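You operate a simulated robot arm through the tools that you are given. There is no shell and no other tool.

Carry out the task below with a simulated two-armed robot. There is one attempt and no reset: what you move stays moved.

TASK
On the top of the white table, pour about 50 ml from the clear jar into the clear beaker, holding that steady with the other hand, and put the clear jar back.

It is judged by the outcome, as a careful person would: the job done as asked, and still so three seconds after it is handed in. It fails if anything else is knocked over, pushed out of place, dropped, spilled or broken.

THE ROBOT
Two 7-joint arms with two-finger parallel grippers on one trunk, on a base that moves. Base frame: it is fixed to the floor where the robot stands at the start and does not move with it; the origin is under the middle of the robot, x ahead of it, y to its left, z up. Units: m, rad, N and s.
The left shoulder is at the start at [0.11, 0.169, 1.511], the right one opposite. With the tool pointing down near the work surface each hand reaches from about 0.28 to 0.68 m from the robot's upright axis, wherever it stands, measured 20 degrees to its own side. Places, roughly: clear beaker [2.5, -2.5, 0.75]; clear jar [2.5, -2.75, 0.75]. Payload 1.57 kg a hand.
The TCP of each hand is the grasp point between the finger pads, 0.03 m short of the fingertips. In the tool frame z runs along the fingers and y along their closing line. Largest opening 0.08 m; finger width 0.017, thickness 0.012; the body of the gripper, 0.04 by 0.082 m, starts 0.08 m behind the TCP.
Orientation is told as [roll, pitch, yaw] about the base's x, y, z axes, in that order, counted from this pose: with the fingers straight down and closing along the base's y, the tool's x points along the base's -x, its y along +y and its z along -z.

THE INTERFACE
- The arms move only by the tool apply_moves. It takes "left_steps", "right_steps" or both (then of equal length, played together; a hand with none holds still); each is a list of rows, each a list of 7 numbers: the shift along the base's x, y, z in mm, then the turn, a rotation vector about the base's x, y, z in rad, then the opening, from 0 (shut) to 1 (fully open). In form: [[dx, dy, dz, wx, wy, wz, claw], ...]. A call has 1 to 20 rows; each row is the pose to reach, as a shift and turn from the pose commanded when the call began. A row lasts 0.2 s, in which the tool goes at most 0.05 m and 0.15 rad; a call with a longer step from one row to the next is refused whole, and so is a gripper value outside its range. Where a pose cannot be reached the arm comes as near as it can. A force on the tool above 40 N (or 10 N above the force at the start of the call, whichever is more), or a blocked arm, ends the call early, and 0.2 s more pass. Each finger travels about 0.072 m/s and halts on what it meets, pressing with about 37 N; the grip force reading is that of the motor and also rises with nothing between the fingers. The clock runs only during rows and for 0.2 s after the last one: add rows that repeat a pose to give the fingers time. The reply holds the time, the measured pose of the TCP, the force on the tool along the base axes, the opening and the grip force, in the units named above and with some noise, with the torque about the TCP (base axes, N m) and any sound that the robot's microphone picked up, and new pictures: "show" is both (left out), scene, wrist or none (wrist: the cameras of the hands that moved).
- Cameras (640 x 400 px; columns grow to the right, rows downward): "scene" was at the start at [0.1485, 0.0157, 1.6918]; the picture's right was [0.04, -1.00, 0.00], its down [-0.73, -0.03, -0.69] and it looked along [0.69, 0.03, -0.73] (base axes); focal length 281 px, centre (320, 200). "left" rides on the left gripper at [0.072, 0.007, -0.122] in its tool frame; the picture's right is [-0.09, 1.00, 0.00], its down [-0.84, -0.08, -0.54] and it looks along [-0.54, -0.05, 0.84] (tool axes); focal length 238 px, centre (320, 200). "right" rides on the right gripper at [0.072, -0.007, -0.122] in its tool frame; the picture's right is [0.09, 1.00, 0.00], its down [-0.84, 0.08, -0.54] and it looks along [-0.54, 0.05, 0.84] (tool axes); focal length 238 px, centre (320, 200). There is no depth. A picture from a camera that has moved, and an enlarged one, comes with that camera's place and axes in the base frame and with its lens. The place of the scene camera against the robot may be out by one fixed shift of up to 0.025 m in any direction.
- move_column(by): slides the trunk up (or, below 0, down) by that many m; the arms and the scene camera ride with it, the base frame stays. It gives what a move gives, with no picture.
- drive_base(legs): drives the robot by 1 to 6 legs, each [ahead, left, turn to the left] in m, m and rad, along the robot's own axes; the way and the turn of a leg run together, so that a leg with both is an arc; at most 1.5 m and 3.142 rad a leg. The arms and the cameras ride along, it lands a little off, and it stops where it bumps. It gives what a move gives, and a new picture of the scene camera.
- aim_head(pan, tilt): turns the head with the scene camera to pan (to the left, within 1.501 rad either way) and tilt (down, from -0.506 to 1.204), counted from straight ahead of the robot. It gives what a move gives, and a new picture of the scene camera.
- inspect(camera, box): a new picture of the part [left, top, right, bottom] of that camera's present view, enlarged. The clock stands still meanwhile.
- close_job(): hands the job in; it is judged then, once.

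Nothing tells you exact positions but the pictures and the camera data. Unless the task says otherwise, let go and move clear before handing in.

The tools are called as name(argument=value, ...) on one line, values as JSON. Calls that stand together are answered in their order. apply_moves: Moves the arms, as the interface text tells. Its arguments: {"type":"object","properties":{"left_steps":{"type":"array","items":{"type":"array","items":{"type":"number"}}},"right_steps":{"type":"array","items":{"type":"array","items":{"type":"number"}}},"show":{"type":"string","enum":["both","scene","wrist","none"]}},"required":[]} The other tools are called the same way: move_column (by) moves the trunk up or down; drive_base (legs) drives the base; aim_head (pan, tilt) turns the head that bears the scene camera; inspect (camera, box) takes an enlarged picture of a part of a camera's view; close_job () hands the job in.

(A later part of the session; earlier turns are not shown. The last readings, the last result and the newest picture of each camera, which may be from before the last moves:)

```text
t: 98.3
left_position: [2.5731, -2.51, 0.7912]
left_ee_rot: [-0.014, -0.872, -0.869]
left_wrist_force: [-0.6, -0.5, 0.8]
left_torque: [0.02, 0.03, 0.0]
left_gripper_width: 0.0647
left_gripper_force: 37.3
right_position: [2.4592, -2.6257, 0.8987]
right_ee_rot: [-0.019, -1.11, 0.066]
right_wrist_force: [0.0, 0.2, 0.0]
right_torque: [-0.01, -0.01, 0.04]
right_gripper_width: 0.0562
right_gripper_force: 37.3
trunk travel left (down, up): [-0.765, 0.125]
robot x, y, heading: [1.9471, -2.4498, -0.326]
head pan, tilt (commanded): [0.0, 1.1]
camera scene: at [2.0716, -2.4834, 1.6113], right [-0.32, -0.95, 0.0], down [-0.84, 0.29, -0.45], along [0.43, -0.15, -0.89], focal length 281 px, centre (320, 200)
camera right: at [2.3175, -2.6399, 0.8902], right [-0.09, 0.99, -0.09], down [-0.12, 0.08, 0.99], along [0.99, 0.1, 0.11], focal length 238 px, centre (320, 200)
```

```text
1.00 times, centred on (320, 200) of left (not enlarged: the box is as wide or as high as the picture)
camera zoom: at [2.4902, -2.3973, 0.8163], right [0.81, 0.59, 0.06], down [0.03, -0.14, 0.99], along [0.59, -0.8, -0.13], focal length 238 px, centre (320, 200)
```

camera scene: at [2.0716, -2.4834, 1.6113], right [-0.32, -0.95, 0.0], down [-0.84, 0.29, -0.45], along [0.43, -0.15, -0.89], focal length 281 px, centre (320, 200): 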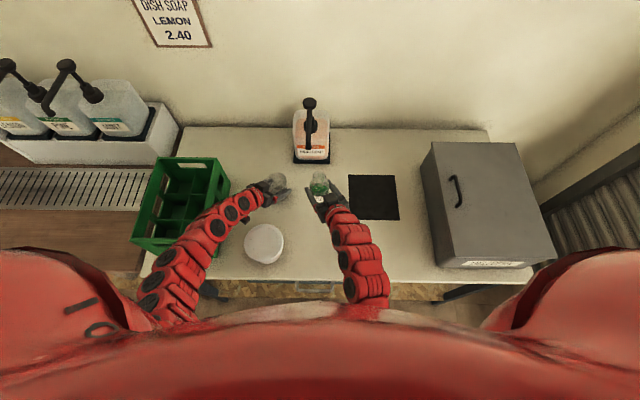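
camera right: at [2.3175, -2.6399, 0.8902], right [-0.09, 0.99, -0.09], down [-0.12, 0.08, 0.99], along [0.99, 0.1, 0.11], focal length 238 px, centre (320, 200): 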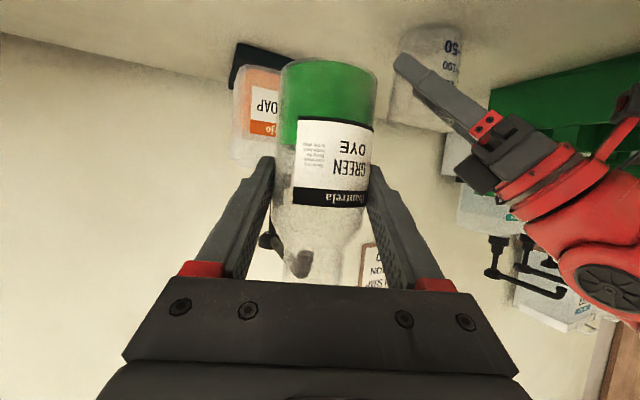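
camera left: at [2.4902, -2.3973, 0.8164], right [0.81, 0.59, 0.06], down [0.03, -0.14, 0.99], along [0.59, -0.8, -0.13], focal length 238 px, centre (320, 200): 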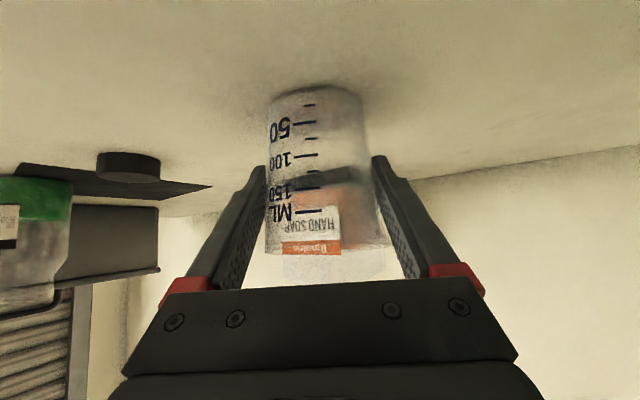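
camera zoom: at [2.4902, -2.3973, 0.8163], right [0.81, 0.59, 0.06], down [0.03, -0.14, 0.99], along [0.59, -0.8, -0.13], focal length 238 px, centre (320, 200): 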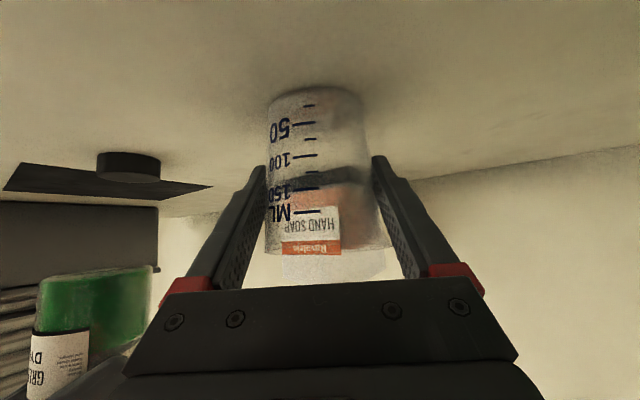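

The jar stands right of the beaker, upright and clear of the nozzle tip (about 2.535, -2.63, 0.975). I tilt it to about 50° here, which should not yet reach the mouth.

apply_moves(right_steps=[[0, 0, 0, -0.1, -0.007, 0, 0.6], [0, 0, -2, -0.2, -0.013, 0, 0.6], [0, 0, -4, -0.3, -0.02, 0, 0.6], [0, 0, -6, -0.4, -0.026, 0, 0.6], [0, 0, -8, -0.5, -0.033, 0, 0.6], [0, 0, -10, -0.6, -0.039, 0, 0.6], [0, 0, -12, -0.7, -0.046, 0, 0.6], [0, 0, -13, -0.79, -0.051, 0, 0.6], [0, 0, -13, -0.85, -0.055, 0, 0.6]], show="both")

inspect(camera="scene", box=[220, 120, 380, 260])

inspect(camera="left", box=[0, 0, 640, 400])

```text
t: 100.3
left_position: [2.5738, -2.51, 0.7906]
left_ee_rot: [-0.013, -0.873, -0.87]
left_wrist_force: [-0.2, -0.7, 1.4]
left_torque: [-0.06, 0.08, -0.03]
left_gripper_width: 0.0647
left_gripper_force: 37.1
right_position: [2.4599, -2.6239, 0.8865]
right_ee_rot: [-1.214, -0.627, 1.054]
right_wrist_force: [0.3, -0.1, -1.5]
right_torque: [0.02, -0.01, 0.0]
right_gripper_width: 0.0563
right_gripper_force: 36.8
trunk travel left (down, up): [-0.765, 0.125]
robot x, y, heading: [1.9492, -2.4511, -0.332]
head pan, tilt (commanded): [0.0, 1.1]
camera scene: at [2.0717, -2.4831, 1.6113], right [-0.32, -0.95, 0.0], down [-0.84, 0.29, -0.45], along [0.43, -0.15, -0.89], focal length 281 px, centre (320, 200)
camera right: at [2.3174, -2.6451, 0.8838], right [-0.07, 0.58, -0.81], down [-0.16, 0.79, 0.59], along [0.98, 0.17, 0.04], focal length 238 px, centre (320, 200)
```

scene: 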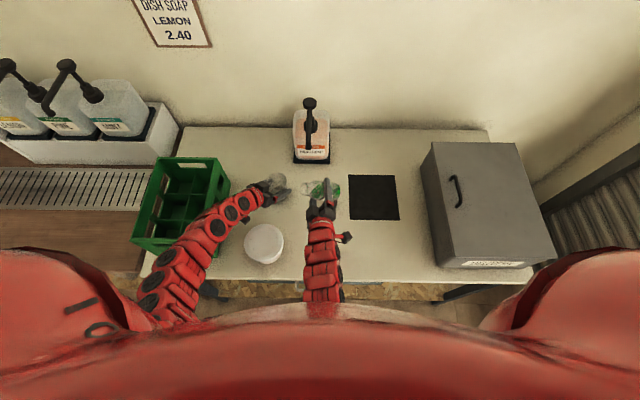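
right: 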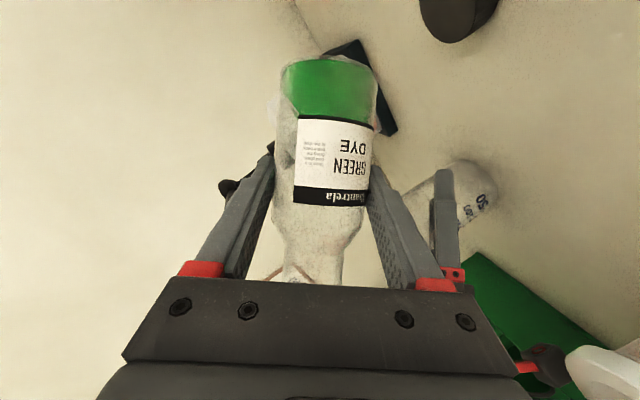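

```text
2.86 times, centred on (300, 190) of scene
camera zoom: at [2.0717, -2.4831, 1.6113], right [-0.32, -0.95, 0.0], down [-0.84, 0.29, -0.45], along [0.43, -0.15, -0.89], focal length 803 px, centre (377, 229)
```

zoom: 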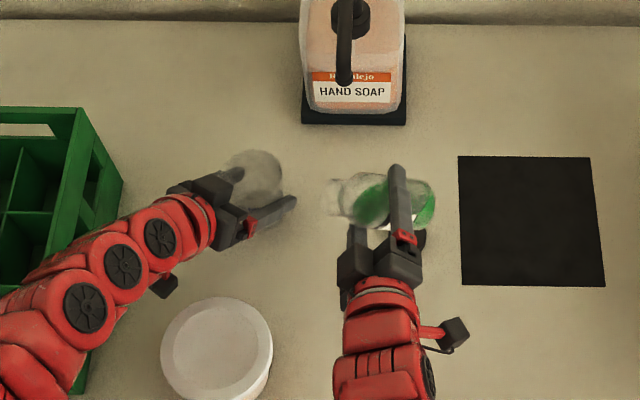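

```text
1.00 times, centred on (320, 200) of left (not enlarged: the box is as wide or as high as the picture)
camera zoom: at [2.4903, -2.3972, 0.8163], right [0.81, 0.59, 0.06], down [0.03, -0.14, 0.99], along [0.59, -0.8, -0.13], focal length 238 px, centre (320, 200)
```

zoom: 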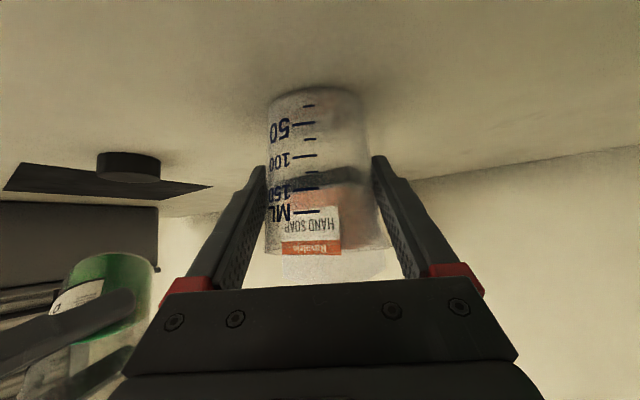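

No liquid has reached the mouth yet. I slide the tilted jar in so its lip sits above the right half of the beaker opening, below the nozzle height.

apply_moves(right_steps=[[8, 2, 0, 0, 0, 0, 0.6], [22, 7, 0, 0, 0, 0, 0.6], [38, 12, 0, 0, 0, 0, 0.6], [55, 17, 0, 0, 0, 0, 0.6], [72, 22, 0, 0, 0, 0, 0.6], [88, 27, 0, 0, 0, 0, 0.6], [102, 32, 0, 0, 0, 0, 0.6], [112, 35, 0, 0, 0, 0, 0.6], [117, 36, 0, 0, 0, 0, 0.6], [118, 36, 0, 0, 0, 0, 0.6]], show="both")

inspect(camera="scene", box=[240, 140, 360, 230])

inspect(camera="left", box=[0, 0, 640, 400])

```text
t: 102.5
left_position: [2.574, -2.5094, 0.7912]
left_ee_rot: [-0.013, -0.874, -0.869]
left_wrist_force: [0.4, 0.7, 1.3]
left_torque: [-0.03, 0.04, -0.02]
left_gripper_width: 0.0644
left_gripper_force: 36.9
right_position: [2.5789, -2.5902, 0.8862]
right_ee_rot: [-1.215, -0.63, 1.052]
right_wrist_force: [0.3, 0.3, -0.9]
right_torque: [0.03, 0.0, -0.03]
right_gripper_width: 0.0564
right_gripper_force: 37.1
trunk travel left (down, up): [-0.765, 0.125]
robot x, y, heading: [1.9475, -2.4497, -0.326]
head pan, tilt (commanded): [0.0, 1.1]
camera scene: at [2.0717, -2.4833, 1.6113], right [-0.32, -0.95, 0.0], down [-0.84, 0.29, -0.45], along [0.43, -0.15, -0.89], focal length 281 px, centre (320, 200)
camera right: at [2.4363, -2.6095, 0.8839], right [-0.07, 0.59, -0.81], down [-0.16, 0.79, 0.59], along [0.98, 0.17, 0.04], focal length 238 px, centre (320, 200)
```

scene: 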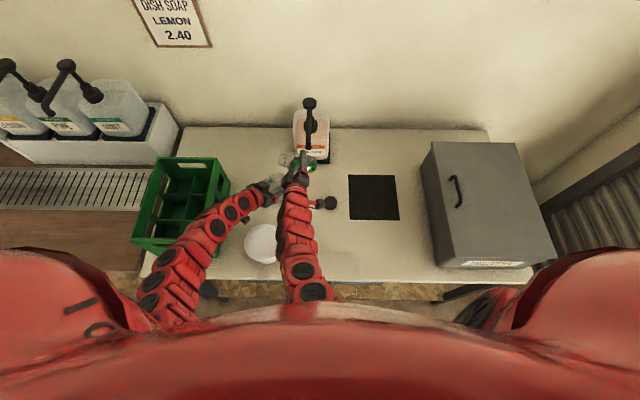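
right: 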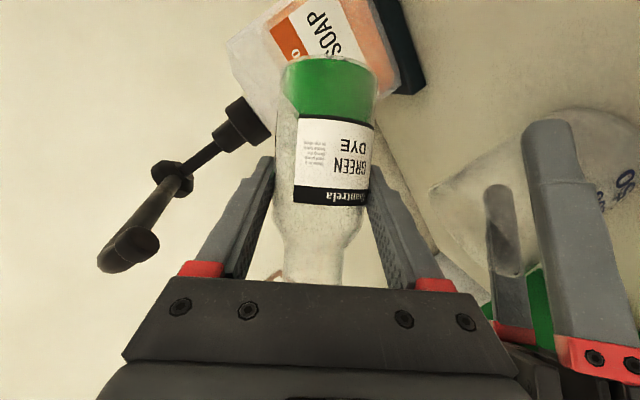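

```text
4.44 times, centred on (300, 185) of scene
camera zoom: at [2.0717, -2.4833, 1.6113], right [-0.32, -0.95, 0.0], down [-0.84, 0.29, -0.45], along [0.43, -0.15, -0.89], focal length 1249 px, centre (409, 267)
```

zoom: 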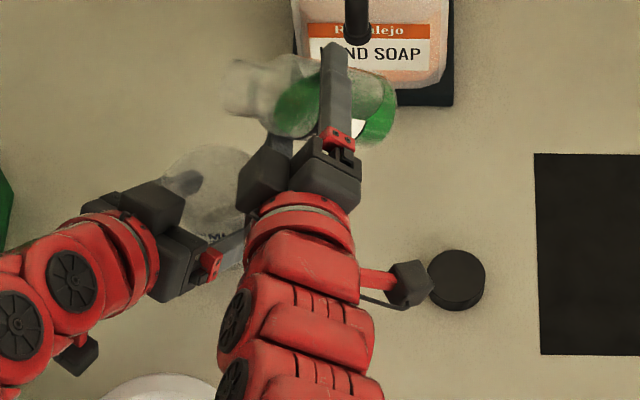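

```text
1.00 times, centred on (320, 200) of left (not enlarged: the box is as wide or as high as the picture)
camera zoom: at [2.4903, -2.3973, 0.8163], right [0.81, 0.59, 0.06], down [0.03, -0.14, 0.99], along [0.59, -0.8, -0.13], focal length 238 px, centre (320, 200)
```

zoom: 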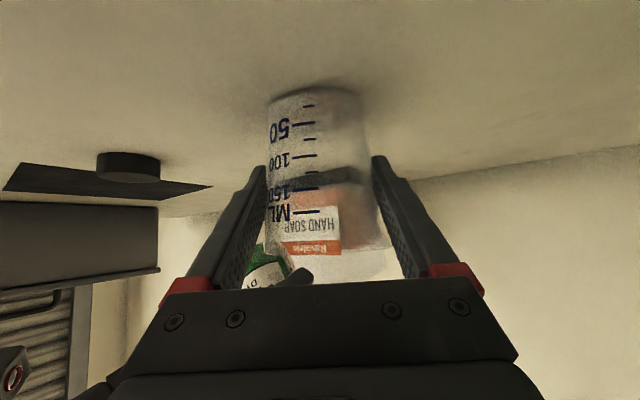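

The jar's mouth is above the beaker's right half. I shift 6 mm back to centre it, and tilt to about 75°, which should be just short of pouring.

apply_moves(right_steps=[[-2, 1, 0, -0.07, -0.005, 0, 0.6], [-4, 2, 0, -0.15, -0.01, 0, 0.6], [-6, 3, 0, -0.23, -0.015, 0, 0.6], [-6, 3, 0, -0.31, -0.02, 0, 0.6], [-6, 3, 0, -0.38, -0.025, 0, 0.6], [-6, 3, 0, -0.42, -0.027, 0, 0.6], [-6, 3, 0, -0.44, -0.029, 0, 0.6]], show="both")

inspect(camera="scene", box=[240, 140, 360, 230])

inspect(camera="left", box=[160, 60, 480, 300])

```text
t: 104.1
left_position: [2.5726, -2.51, 0.7922]
left_ee_rot: [-0.014, -0.874, -0.871]
left_wrist_force: [-1.1, -0.2, 0.4]
left_torque: [0.0, 0.06, -0.01]
left_gripper_width: 0.0646
left_gripper_force: 37.1
right_position: [2.5719, -2.5864, 0.8847]
right_ee_rot: [-1.461, -0.247, 1.159]
right_wrist_force: [0.4, -0.8, -1.7]
right_torque: [0.03, 0.03, -0.02]
right_gripper_width: 0.0562
right_gripper_force: 37.3
trunk travel left (down, up): [-0.765, 0.125]
robot x, y, heading: [1.9495, -2.4512, -0.332]
head pan, tilt (commanded): [0.0, 1.1]
camera scene: at [2.0718, -2.4833, 1.6113], right [-0.32, -0.95, 0.0], down [-0.84, 0.29, -0.45], along [0.43, -0.15, -0.89], focal length 281 px, centre (320, 200)
camera right: at [2.4298, -2.6067, 0.8883], right [-0.04, 0.18, -0.98], down [-0.18, 0.97, 0.19], along [0.98, 0.18, -0.01], focal length 238 px, centre (320, 200)
```

scene: 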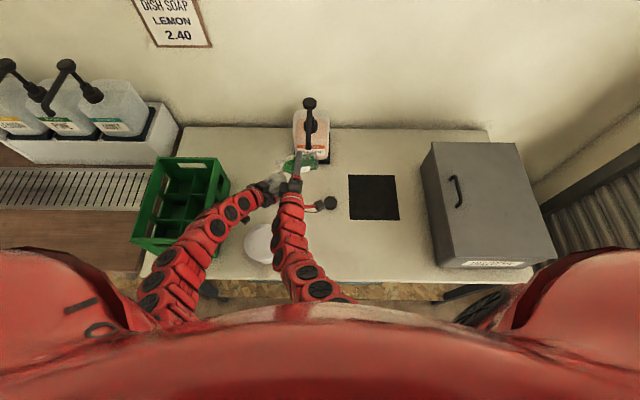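
right: 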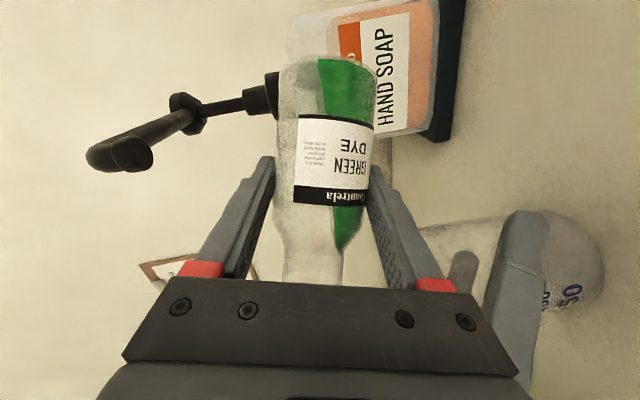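

```text
4.44 times, centred on (300, 185) of scene
camera zoom: at [2.0718, -2.4833, 1.6113], right [-0.32, -0.95, 0.0], down [-0.84, 0.29, -0.45], along [0.43, -0.15, -0.89], focal length 1249 px, centre (409, 267)
```

zoom: 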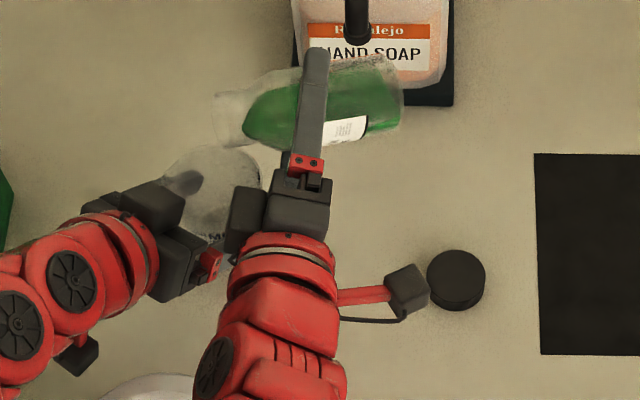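

```text
1.67 times, centred on (320, 180) of left
camera zoom: at [2.4903, -2.3973, 0.8163], right [0.81, 0.59, 0.06], down [0.03, -0.14, 0.99], along [0.59, -0.8, -0.13], focal length 397 px, centre (320, 233)
```

zoom: 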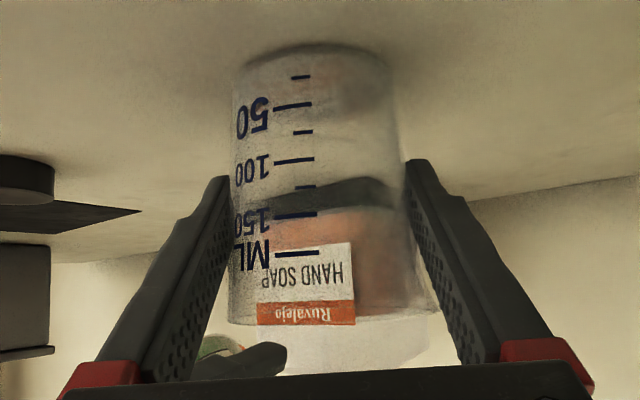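

Liquid has pooled at the jar's shoulder, not yet at the lip; the beaker's 50 ml tick is well visible in the left camera. I now tilt in small steps, watching the beaker.

apply_moves(right_steps=[[-2, 0, 0, -0.03, -0.002, 0, 0.6], [-4, 0, 0, -0.06, -0.004, 0, 0.6], [-4, 0, 0, -0.08, -0.005, 0, 0.6], [-4, 0, 0, -0.08, -0.005, 0, 0.6]], show="wrist")

inspect(camera="left", box=[220, 60, 420, 200])

inspect(camera="scene", box=[250, 145, 340, 205])

```text
t: 105.1
left_position: [2.5733, -2.5095, 0.7914]
left_ee_rot: [-0.012, -0.872, -0.869]
left_wrist_force: [0.7, -0.7, -0.6]
left_torque: [-0.03, -0.03, -0.04]
left_gripper_width: 0.0645
left_gripper_force: 37.0
right_position: [2.5679, -2.587, 0.8866]
right_ee_rot: [-1.498, -0.177, 1.166]
right_wrist_force: [-0.3, -0.5, -1.9]
right_torque: [0.05, 0.03, 0.01]
right_gripper_width: 0.0561
right_gripper_force: 36.7
trunk travel left (down, up): [-0.765, 0.125]
robot x, y, heading: [1.9506, -2.4543, -0.333]
head pan, tilt (commanded): [0.0, 1.1]
camera right: at [2.426, -2.6068, 0.8896], right [-0.03, 0.11, -0.99], down [-0.18, 0.98, 0.11], along [0.98, 0.18, -0.01], focal length 238 px, centre (320, 200)
```

right: 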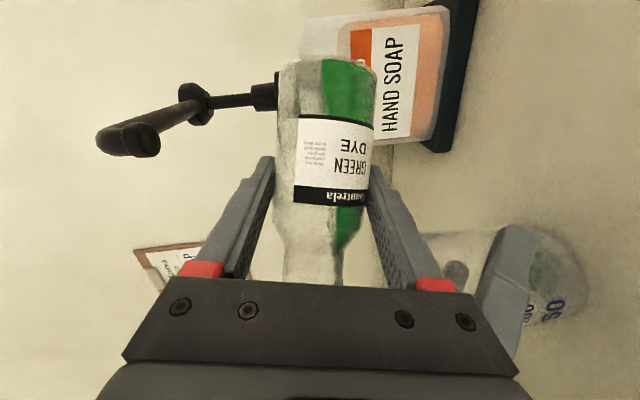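

```text
2.86 times, centred on (320, 130) of left
camera zoom: at [2.4903, -2.3973, 0.8163], right [0.81, 0.59, 0.06], down [0.03, -0.14, 0.99], along [0.59, -0.8, -0.13], focal length 681 px, centre (320, 400)
```

zoom: 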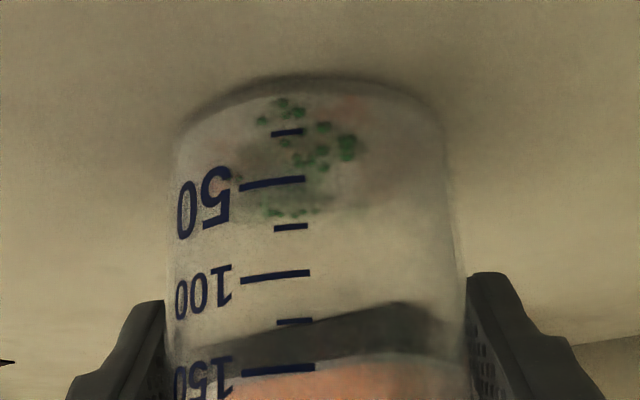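

```text
6.67 times, centred on (295, 175) of scene
camera zoom: at [2.0718, -2.4834, 1.6113], right [-0.32, -0.95, 0.0], down [-0.84, 0.29, -0.45], along [0.43, -0.15, -0.89], focal length 1873 px, centre (487, 367)
```

zoom: 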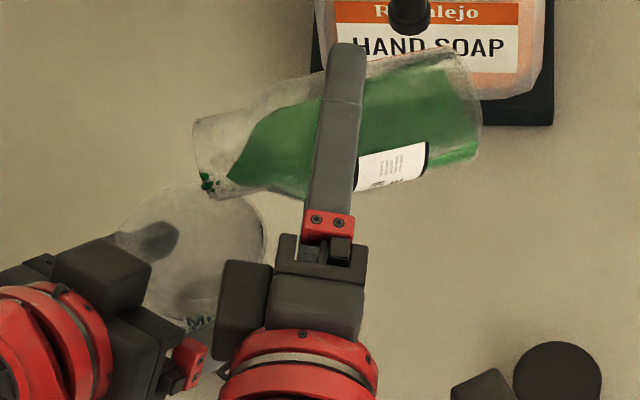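

Pouring has begun: droplets fall inside the beaker. I add a small tilt and hold, then read the level.

apply_moves(right_steps=[[0, 0, 0, -0.015, -0.001, 0, 0.6], [0, 0, 0, -0.03, -0.002, 0, 0.6], [0, 0, 0, -0.03, -0.002, 0, 0.6], [0, 0, 0, -0.03, -0.002, 0, 0.6], [0, 0, 0, -0.03, -0.002, 0, 0.6]], show="none")

inspect(camera="left", box=[220, 60, 420, 200])

inspect(camera="scene", box=[250, 145, 340, 205])

```text
t: 106.3
left_position: [2.575, -2.51, 0.792]
left_ee_rot: [-0.013, -0.873, -0.87]
left_wrist_force: [0.0, 0.4, 0.8]
left_torque: [-0.01, 0.02, 0.0]
left_gripper_width: 0.0646
left_gripper_force: 36.6
right_position: [2.5683, -2.5874, 0.886]
right_ee_rot: [-1.513, -0.15, 1.168]
right_wrist_force: [0.0, 0.1, -0.7]
right_torque: [0.04, -0.01, 0.04]
right_gripper_width: 0.0563
right_gripper_force: 36.7
trunk travel left (down, up): [-0.765, 0.125]
robot x, y, heading: [1.9476, -2.4483, -0.332]
head pan, tilt (commanded): [0.0, 1.1]
```

```text
2.86 times, centred on (320, 130) of left
camera zoom: at [2.4903, -2.3973, 0.8162], right [0.81, 0.59, 0.06], down [0.03, -0.14, 0.99], along [0.59, -0.8, -0.13], focal length 681 px, centre (320, 400)
```

zoom: 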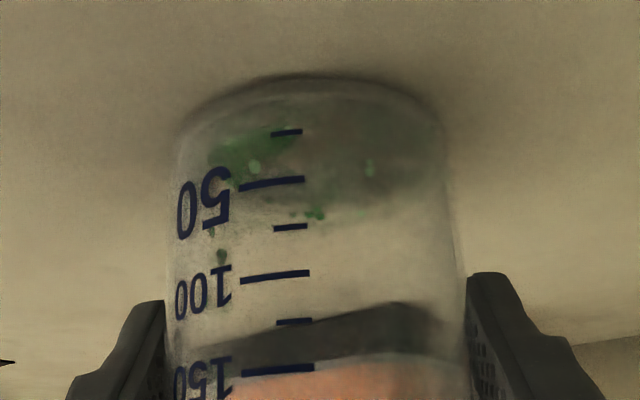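

```text
6.67 times, centred on (295, 175) of scene
camera zoom: at [2.0718, -2.4834, 1.6113], right [-0.32, -0.95, 0.0], down [-0.84, 0.29, -0.45], along [0.43, -0.15, -0.89], focal length 1873 px, centre (487, 367)
```

zoom: 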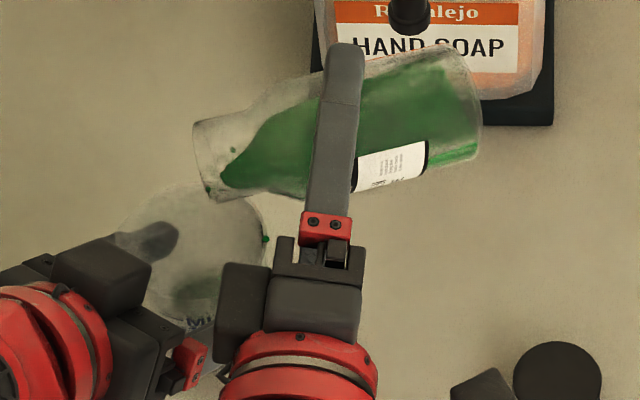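

inspect(camera="scene", box=[262, 160, 306, 192])

inspect(camera="right", box=[400, 200, 640, 350])

inspect(camera="left", box=[120, 40, 520, 290])

```text
12.50 times, centred on (284, 176) of scene
camera zoom: at [2.0718, -2.4834, 1.6113], right [-0.32, -0.95, 0.0], down [-0.84, 0.29, -0.45], along [0.43, -0.15, -0.89], focal length 3512 px, centre (770, 500)
```

zoom: 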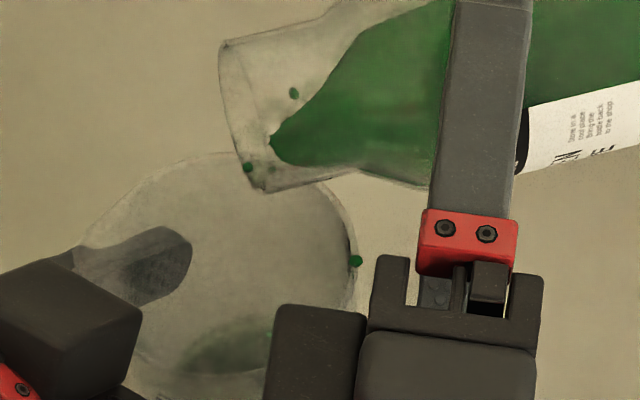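

```text
2.67 times, centred on (520, 275) of right
camera zoom: at [2.4259, -2.6067, 0.89], right [-0.03, 0.08, -1.0], down [-0.18, 0.98, 0.08], along [0.98, 0.18, -0.02], focal length 636 px, centre (-213, 0)
```

zoom: 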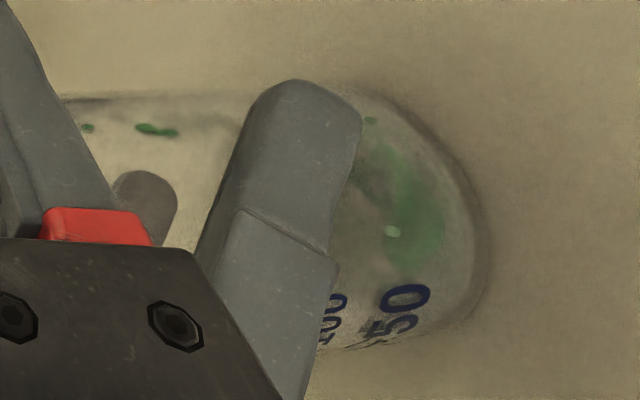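

```text
1.60 times, centred on (320, 165) of left
camera zoom: at [2.4903, -2.3973, 0.8162], right [0.81, 0.59, 0.06], down [0.03, -0.14, 0.99], along [0.59, -0.8, -0.13], focal length 381 px, centre (320, 256)
```

zoom: 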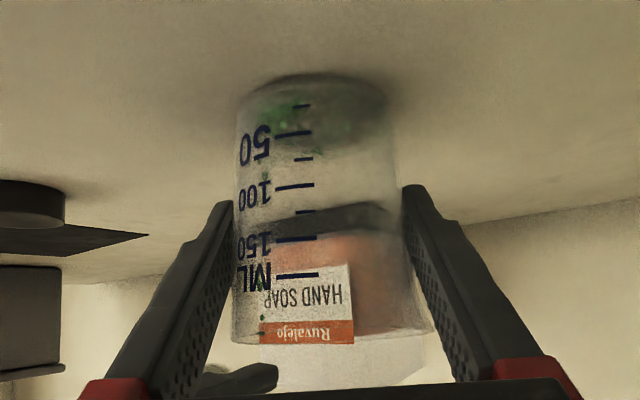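

All drops are inside but near the beaker's right wall, so I move the jar 7 mm further over the beaker and tilt a little more, then hold.

apply_moves(right_steps=[[0, 2, 0, 0, 0, 0, 0.6], [0, 5, 0, 0, 0, 0, 0.6], [0, 7, 0, -0.01, -0.001, 0, 0.6], [0, 7, 0, -0.025, -0.002, 0, 0.6], [0, 7, 0, -0.025, -0.002, 0, 0.6], [0, 7, 0, -0.025, -0.002, 0, 0.6]], show="none")

inspect(camera="left", box=[220, 60, 420, 200])

inspect(camera="scene", box=[250, 145, 340, 205])

```text
t: 107.7
left_position: [2.5744, -2.5115, 0.7919]
left_ee_rot: [-0.015, -0.873, -0.869]
left_wrist_force: [-0.2, 0.6, 0.7]
left_torque: [-0.01, 0.03, 0.0]
left_gripper_width: 0.0644
left_gripper_force: 36.8
right_position: [2.5677, -2.5795, 0.8862]
right_ee_rot: [-1.523, -0.129, 1.171]
right_wrist_force: [-0.7, -0.9, -1.3]
right_torque: [0.07, 0.0, 0.02]
right_gripper_width: 0.0562
right_gripper_force: 37.0
trunk travel left (down, up): [-0.765, 0.125]
robot x, y, heading: [1.9502, -2.4512, -0.334]
head pan, tilt (commanded): [0.0, 1.1]
```

```text
2.86 times, centred on (320, 130) of left
camera zoom: at [2.4903, -2.3973, 0.8162], right [0.81, 0.59, 0.06], down [0.03, -0.14, 0.99], along [0.59, -0.8, -0.13], focal length 681 px, centre (320, 400)
```

zoom: 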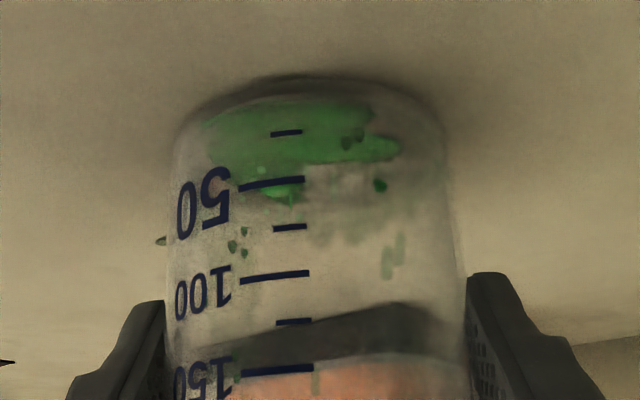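

```text
6.67 times, centred on (295, 175) of scene
camera zoom: at [2.0719, -2.4834, 1.6113], right [-0.32, -0.95, 0.0], down [-0.84, 0.29, -0.45], along [0.43, -0.15, -0.89], focal length 1873 px, centre (487, 367)
```

zoom: 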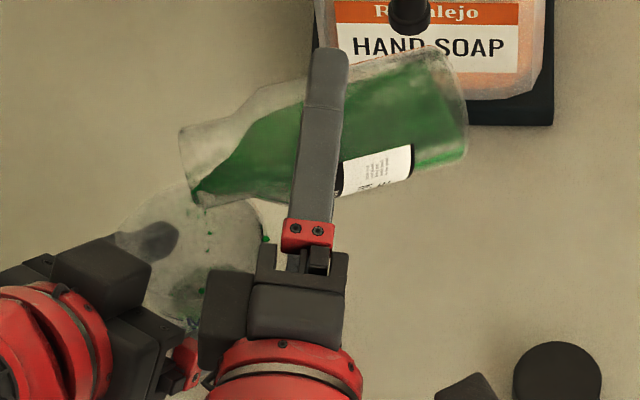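

I see a possible stray drop beside the beaker and inspect it closely before going on.

inspect(camera="left", box=[240, 110, 304, 170])

inspect(camera="right", box=[400, 180, 640, 350])

inspect(camera="scene", box=[262, 160, 306, 192])

```text
6.67 times, centred on (272, 140) of left
camera zoom: at [2.4903, -2.3973, 0.8162], right [0.81, 0.59, 0.06], down [0.03, -0.14, 0.99], along [0.59, -0.8, -0.13], focal length 1589 px, centre (640, 600)
```

zoom: 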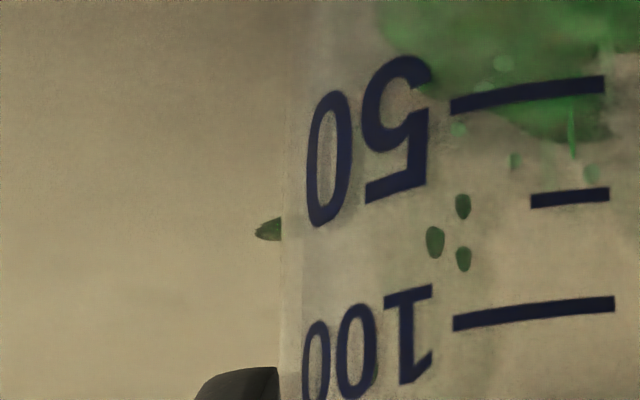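

```text
2.35 times, centred on (520, 265) of right
camera zoom: at [2.4259, -2.5999, 0.89], right [-0.03, 0.05, -1.0], down [-0.18, 0.98, 0.06], along [0.98, 0.18, -0.02], focal length 561 px, centre (-151, 47)
```

zoom: 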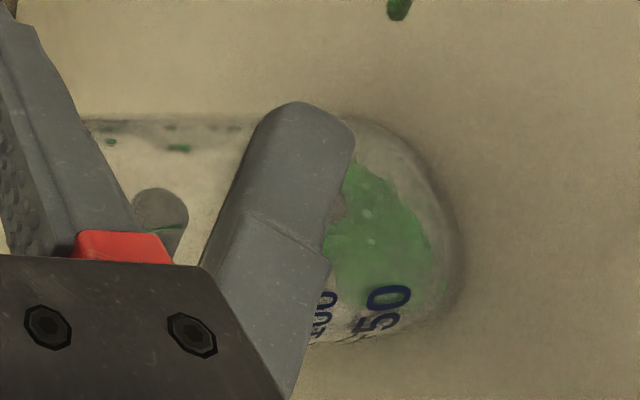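

```text
12.50 times, centred on (284, 176) of scene
camera zoom: at [2.0719, -2.4834, 1.6113], right [-0.32, -0.95, 0.0], down [-0.84, 0.29, -0.45], along [0.43, -0.15, -0.89], focal length 3512 px, centre (770, 500)
```

zoom: 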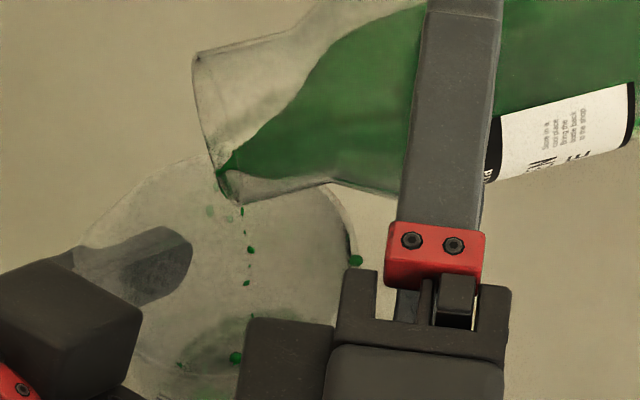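

One small drop lies on the table right of the beaker, from the first dribble near the rim; the stream now falls well inside. I continue with a slightly steeper tilt so that it flows as a clean stream.

apply_moves(right_steps=[[0, 1, 0, -0.02, -0.001, 0, 0.6], [0, 2, 0, -0.04, -0.003, 0, 0.6], [0, 2, 0, -0.04, -0.003, 0, 0.6], [0, 2, 0, -0.04, -0.003, 0, 0.6], [0, 2, 0, -0.04, -0.003, 0, 0.6]], show="none")

inspect(camera="left", box=[220, 60, 420, 200])

inspect(camera="scene", box=[262, 155, 318, 195])

inspect(camera="right", box=[240, 30, 640, 350])

```text
t: 108.9
left_position: [2.5738, -2.51, 0.7919]
left_ee_rot: [-0.013, -0.872, -0.87]
left_wrist_force: [0.6, 0.7, -0.6]
left_torque: [0.03, 0.02, 0.03]
left_gripper_width: 0.0647
left_gripper_force: 36.8
right_position: [2.5682, -2.5783, 0.8862]
right_ee_rot: [-1.54, -0.094, 1.174]
right_wrist_force: [1.4, -0.3, -1.6]
right_torque: [0.03, -0.02, 0.01]
right_gripper_width: 0.0562
right_gripper_force: 37.5
trunk travel left (down, up): [-0.765, 0.125]
robot x, y, heading: [1.946, -2.4494, -0.328]
head pan, tilt (commanded): [0.0, 1.1]
```

```text
2.86 times, centred on (320, 130) of left
camera zoom: at [2.4904, -2.3973, 0.8162], right [0.81, 0.59, 0.06], down [0.03, -0.14, 0.99], along [0.59, -0.8, -0.13], focal length 681 px, centre (320, 400)
```

zoom: 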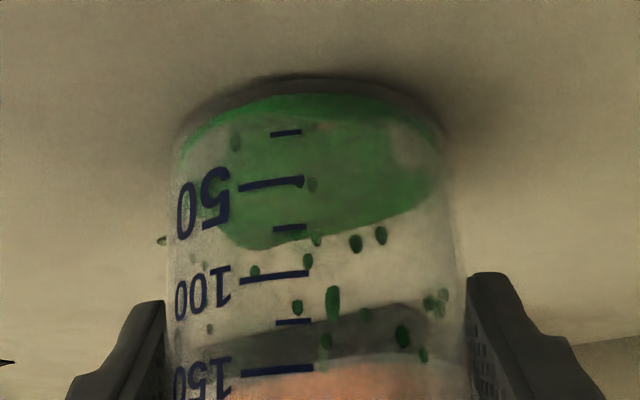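

```text
10.00 times, centred on (290, 175) of scene
camera zoom: at [2.0719, -2.4834, 1.6113], right [-0.32, -0.95, 0.0], down [-0.84, 0.29, -0.45], along [0.43, -0.15, -0.89], focal length 2810 px, centre (620, 450)
```

zoom: 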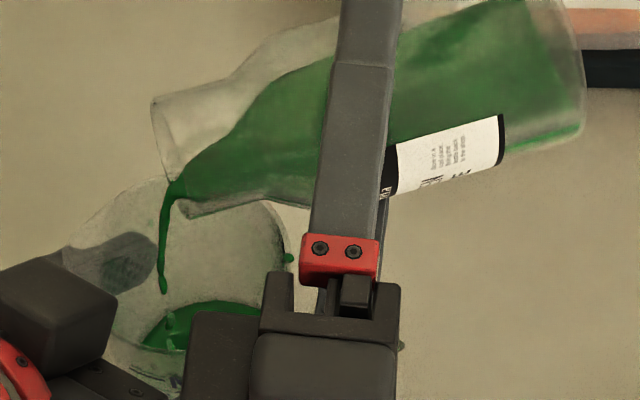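

```text
1.25 times, centred on (440, 190) of right
camera zoom: at [2.426, -2.5976, 0.8908], right [-0.03, 0.01, -1.0], down [-0.18, 0.98, 0.02], along [0.98, 0.18, -0.02], focal length 298 px, centre (170, 212)
```

zoom: 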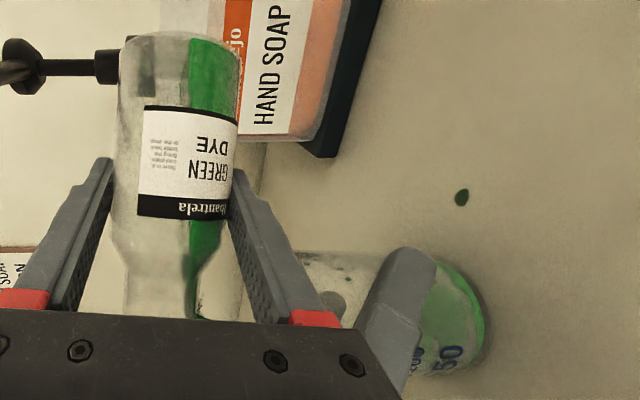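

A clean stream now falls inside the beaker; about 15–20 ml is in. I hold the tilt for a second and read again.

apply_moves(right_steps=[[0, 0, 0, 0, 0, 0, 0.6], [0, 0, 0, 0, 0, 0, 0.6], [0, 0, 0, 0, 0, 0, 0.6]], show="none")

inspect(camera="left", box=[220, 60, 420, 200])

inspect(camera="scene", box=[262, 155, 318, 195])

```text
t: 109.7
left_position: [2.5727, -2.5098, 0.7914]
left_ee_rot: [-0.013, -0.872, -0.87]
left_wrist_force: [0.7, 0.1, -0.4]
left_torque: [-0.03, -0.04, 0.01]
left_gripper_width: 0.0645
left_gripper_force: 36.6
right_position: [2.5684, -2.5779, 0.885]
right_ee_rot: [-1.541, -0.091, 1.174]
right_wrist_force: [0.3, -0.4, -1.8]
right_torque: [0.01, 0.02, 0.04]
right_gripper_width: 0.0563
right_gripper_force: 36.8
trunk travel left (down, up): [-0.765, 0.125]
robot x, y, heading: [1.9506, -2.4526, -0.332]
head pan, tilt (commanded): [0.0, 1.1]
```

```text
2.86 times, centred on (320, 130) of left
camera zoom: at [2.4904, -2.3973, 0.8162], right [0.81, 0.59, 0.06], down [0.03, -0.14, 0.99], along [0.59, -0.8, -0.13], focal length 681 px, centre (320, 400)
```

zoom: 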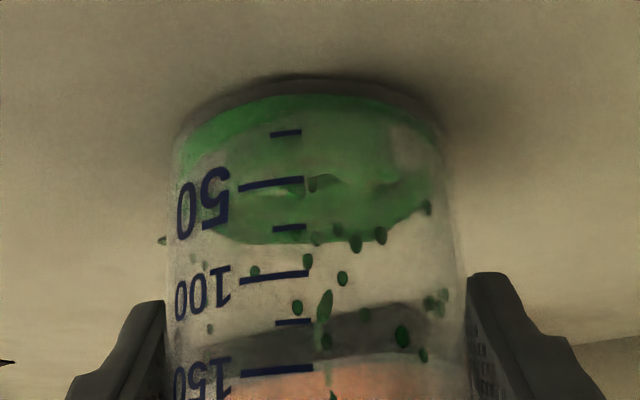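

```text
10.00 times, centred on (290, 175) of scene
camera zoom: at [2.0719, -2.4834, 1.6113], right [-0.32, -0.95, 0.0], down [-0.84, 0.29, -0.45], along [0.43, -0.15, -0.89], focal length 2810 px, centre (620, 450)
```

zoom: 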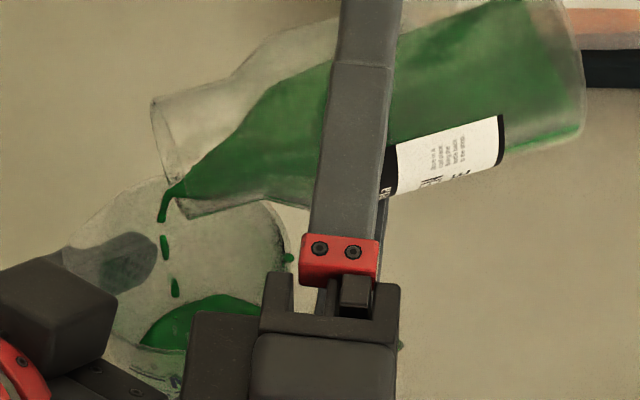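

Roughly 12–17 ml is in and the flow has slowed to drips. I tilt slightly further and hold.

apply_moves(right_steps=[[0, 0, 0, -0.02, -0.001, 0, 0.6], [0, 0, 0, -0.035, -0.002, 0, 0.6], [0, 0, 0, -0.035, -0.002, 0, 0.6], [0, 0, 0, -0.035, -0.002, 0, 0.6]], show="none")

inspect(camera="left", box=[220, 60, 420, 200])

inspect(camera="scene", box=[262, 155, 318, 195])

```text
t: 110.7
left_position: [2.5733, -2.51, 0.7907]
left_ee_rot: [-0.015, -0.873, -0.869]
left_wrist_force: [-0.5, -0.4, -0.7]
left_torque: [0.04, -0.01, -0.01]
left_gripper_width: 0.0648
left_gripper_force: 37.0
right_position: [2.5689, -2.5784, 0.8858]
right_ee_rot: [-1.556, -0.063, 1.174]
right_wrist_force: [0.2, 0.2, -0.9]
right_torque: [0.04, 0.01, 0.06]
right_gripper_width: 0.0562
right_gripper_force: 37.5
trunk travel left (down, up): [-0.765, 0.125]
robot x, y, heading: [1.9476, -2.4465, -0.328]
head pan, tilt (commanded): [0.0, 1.1]
```

```text
2.86 times, centred on (320, 130) of left
camera zoom: at [2.4904, -2.3973, 0.8162], right [0.81, 0.59, 0.06], down [0.03, -0.14, 0.99], along [0.59, -0.8, -0.13], focal length 681 px, centre (320, 400)
```

zoom: 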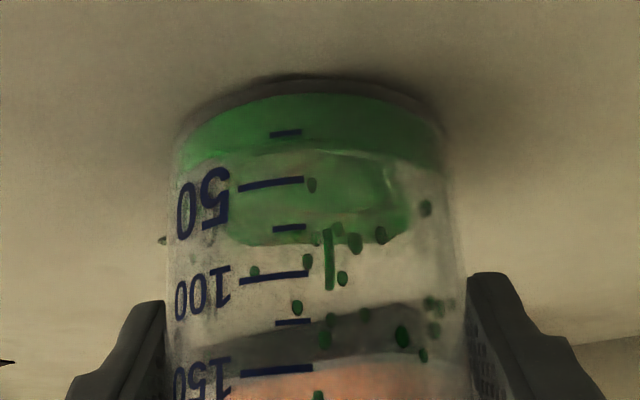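

```text
10.00 times, centred on (290, 175) of scene
camera zoom: at [2.0719, -2.4833, 1.6113], right [-0.32, -0.95, 0.0], down [-0.84, 0.29, -0.45], along [0.43, -0.15, -0.89], focal length 2810 px, centre (620, 450)
```

zoom: 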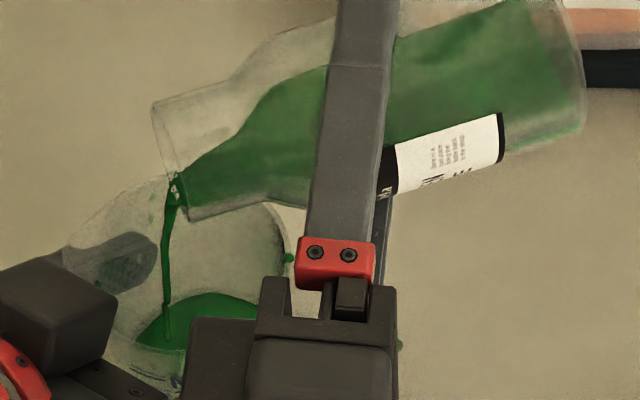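

About 33 ml is in with a steady stream of roughly 15 ml/s. I hold for another half second.

apply_moves(right_steps=[[0, 0, 0, 0, 0, 0, 0.6], [0, 0, 0, 0, 0, 0, 0.6]], show="none")

inspect(camera="left", box=[220, 60, 420, 200])

inspect(camera="scene", box=[262, 155, 318, 195])

```text
t: 111.3
left_position: [2.5738, -2.5105, 0.7916]
left_ee_rot: [-0.016, -0.872, -0.871]
left_wrist_force: [0.6, 0.1, 0.0]
left_torque: [-0.01, 0.0, 0.0]
left_gripper_width: 0.0648
left_gripper_force: 36.9
right_position: [2.5695, -2.5781, 0.887]
right_ee_rot: [-1.557, -0.061, 1.175]
right_wrist_force: [0.6, -0.1, -0.8]
right_torque: [0.02, 0.01, 0.01]
right_gripper_width: 0.0562
right_gripper_force: 37.1
trunk travel left (down, up): [-0.765, 0.125]
robot x, y, heading: [1.9484, -2.4473, -0.33]
head pan, tilt (commanded): [0.0, 1.1]
```

```text
2.86 times, centred on (320, 130) of left
camera zoom: at [2.4903, -2.3973, 0.8162], right [0.81, 0.59, 0.06], down [0.03, -0.14, 0.99], along [0.59, -0.8, -0.13], focal length 681 px, centre (320, 400)
```

zoom: 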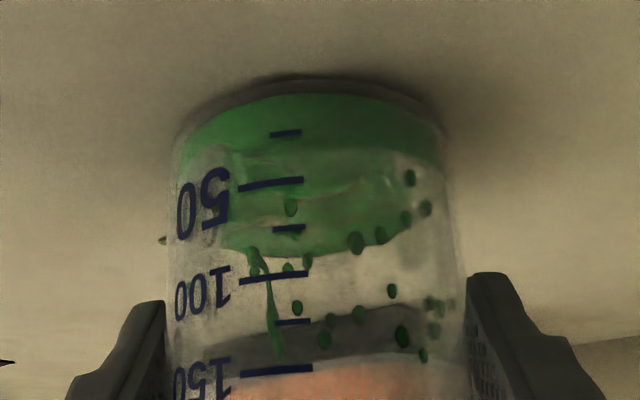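

```text
10.00 times, centred on (290, 175) of scene
camera zoom: at [2.0719, -2.4834, 1.6113], right [-0.32, -0.95, 0.0], down [-0.84, 0.29, -0.45], along [0.43, -0.15, -0.89], focal length 2810 px, centre (620, 450)
```

zoom: 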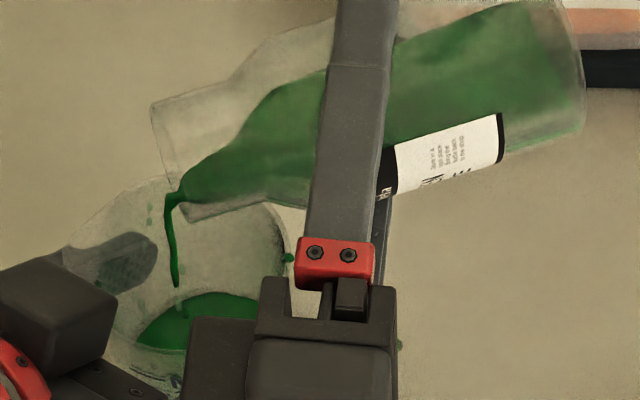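

By both the near and far liquid lines I estimate 25–30 ml. I hold about one more second and re-read.

apply_moves(right_steps=[[0, 0, 0, 0, 0, 0, 0.6], [0, 0, 0, -0.01, -0.001, 0, 0.6], [0, 0, 0, -0.02, -0.001, 0, 0.6], [0, 0, 0, -0.02, -0.001, 0, 0.6]], show="none")

inspect(camera="left", box=[220, 60, 420, 200])

inspect(camera="scene", box=[262, 155, 318, 195])

```text
t: 112.3
left_position: [2.5742, -2.5112, 0.7917]
left_ee_rot: [-0.013, -0.872, -0.87]
left_wrist_force: [1.1, -0.1, 1.0]
left_torque: [0.01, -0.01, 0.01]
left_gripper_width: 0.0647
left_gripper_force: 37.2
right_position: [2.5684, -2.5788, 0.8867]
right_ee_rot: [-1.565, -0.041, 1.176]
right_wrist_force: [0.7, -0.2, -0.6]
right_torque: [-0.02, 0.02, 0.0]
right_gripper_width: 0.0561
right_gripper_force: 37.4
trunk travel left (down, up): [-0.765, 0.125]
robot x, y, heading: [1.9472, -2.4484, -0.334]
head pan, tilt (commanded): [0.0, 1.1]
```

```text
2.86 times, centred on (320, 130) of left
camera zoom: at [2.4904, -2.3973, 0.8162], right [0.81, 0.59, 0.06], down [0.03, -0.14, 0.99], along [0.59, -0.8, -0.13], focal length 681 px, centre (320, 400)
```

zoom: 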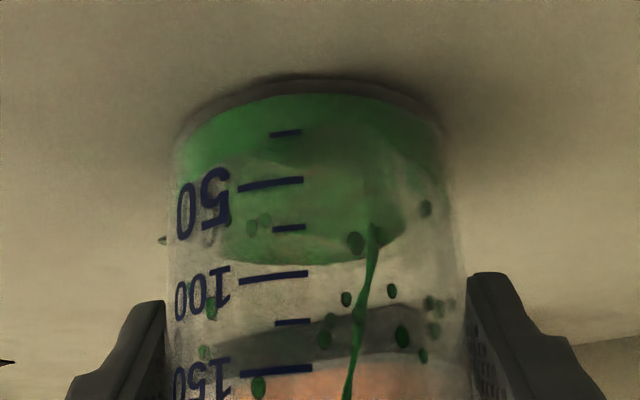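

```text
10.00 times, centred on (290, 175) of scene
camera zoom: at [2.0719, -2.4834, 1.6113], right [-0.32, -0.95, 0.0], down [-0.84, 0.29, -0.45], along [0.43, -0.15, -0.89], focal length 2810 px, centre (620, 450)
```

zoom: 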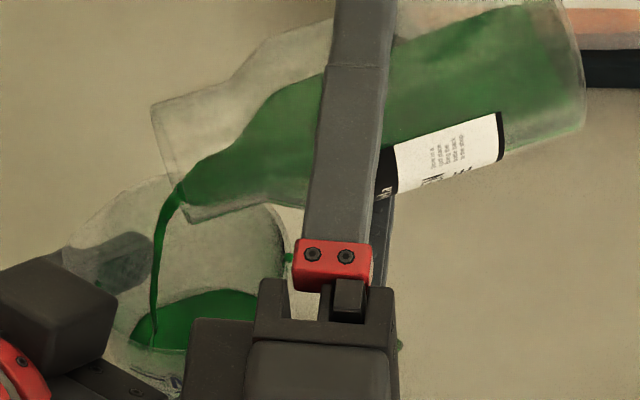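

Both lines agree now: about 36 ml. I hold another 0.8 s.

apply_moves(right_steps=[[0, 0, 0, 0, 0, 0, 0.6], [0, 0, 0, 0, 0, 0, 0.6], [0, 0, 0, 0, 0, 0, 0.6]], show="none")

inspect(camera="left", box=[220, 60, 420, 200])

inspect(camera="scene", box=[262, 155, 318, 195])

```text
t: 113.1
left_position: [2.5731, -2.5094, 0.7918]
left_ee_rot: [-0.013, -0.873, -0.87]
left_wrist_force: [-0.1, -0.2, -0.4]
left_torque: [-0.01, 0.04, 0.03]
left_gripper_width: 0.0647
left_gripper_force: 36.5
right_position: [2.5677, -2.5778, 0.8862]
right_ee_rot: [-1.564, -0.042, 1.174]
right_wrist_force: [0.1, -1.1, -0.1]
right_torque: [-0.01, 0.01, 0.02]
right_gripper_width: 0.0558
right_gripper_force: 36.6
trunk travel left (down, up): [-0.765, 0.125]
robot x, y, heading: [1.9474, -2.45, -0.333]
head pan, tilt (commanded): [0.0, 1.1]
```

```text
2.86 times, centred on (320, 130) of left
camera zoom: at [2.4904, -2.3973, 0.8162], right [0.81, 0.59, 0.06], down [0.03, -0.14, 0.99], along [0.59, -0.8, -0.13], focal length 681 px, centre (320, 400)
```

zoom: 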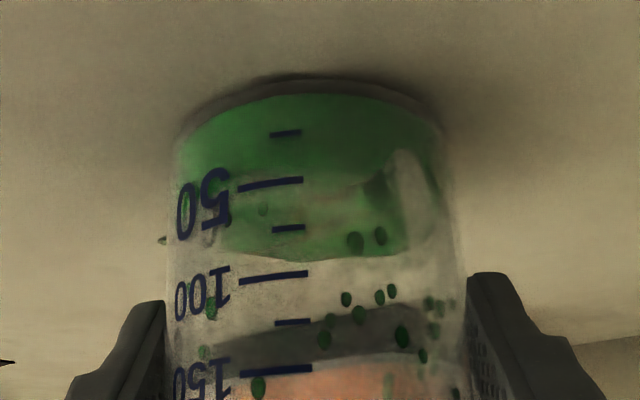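

```text
10.00 times, centred on (290, 175) of scene
camera zoom: at [2.0719, -2.4834, 1.6113], right [-0.32, -0.95, 0.0], down [-0.84, 0.29, -0.45], along [0.43, -0.15, -0.89], focal length 2810 px, centre (620, 450)
```

zoom: 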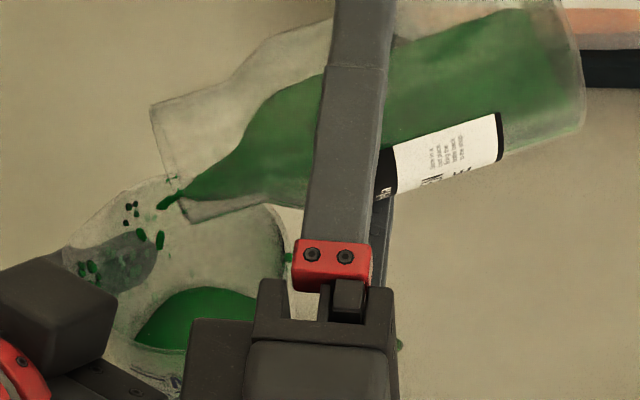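

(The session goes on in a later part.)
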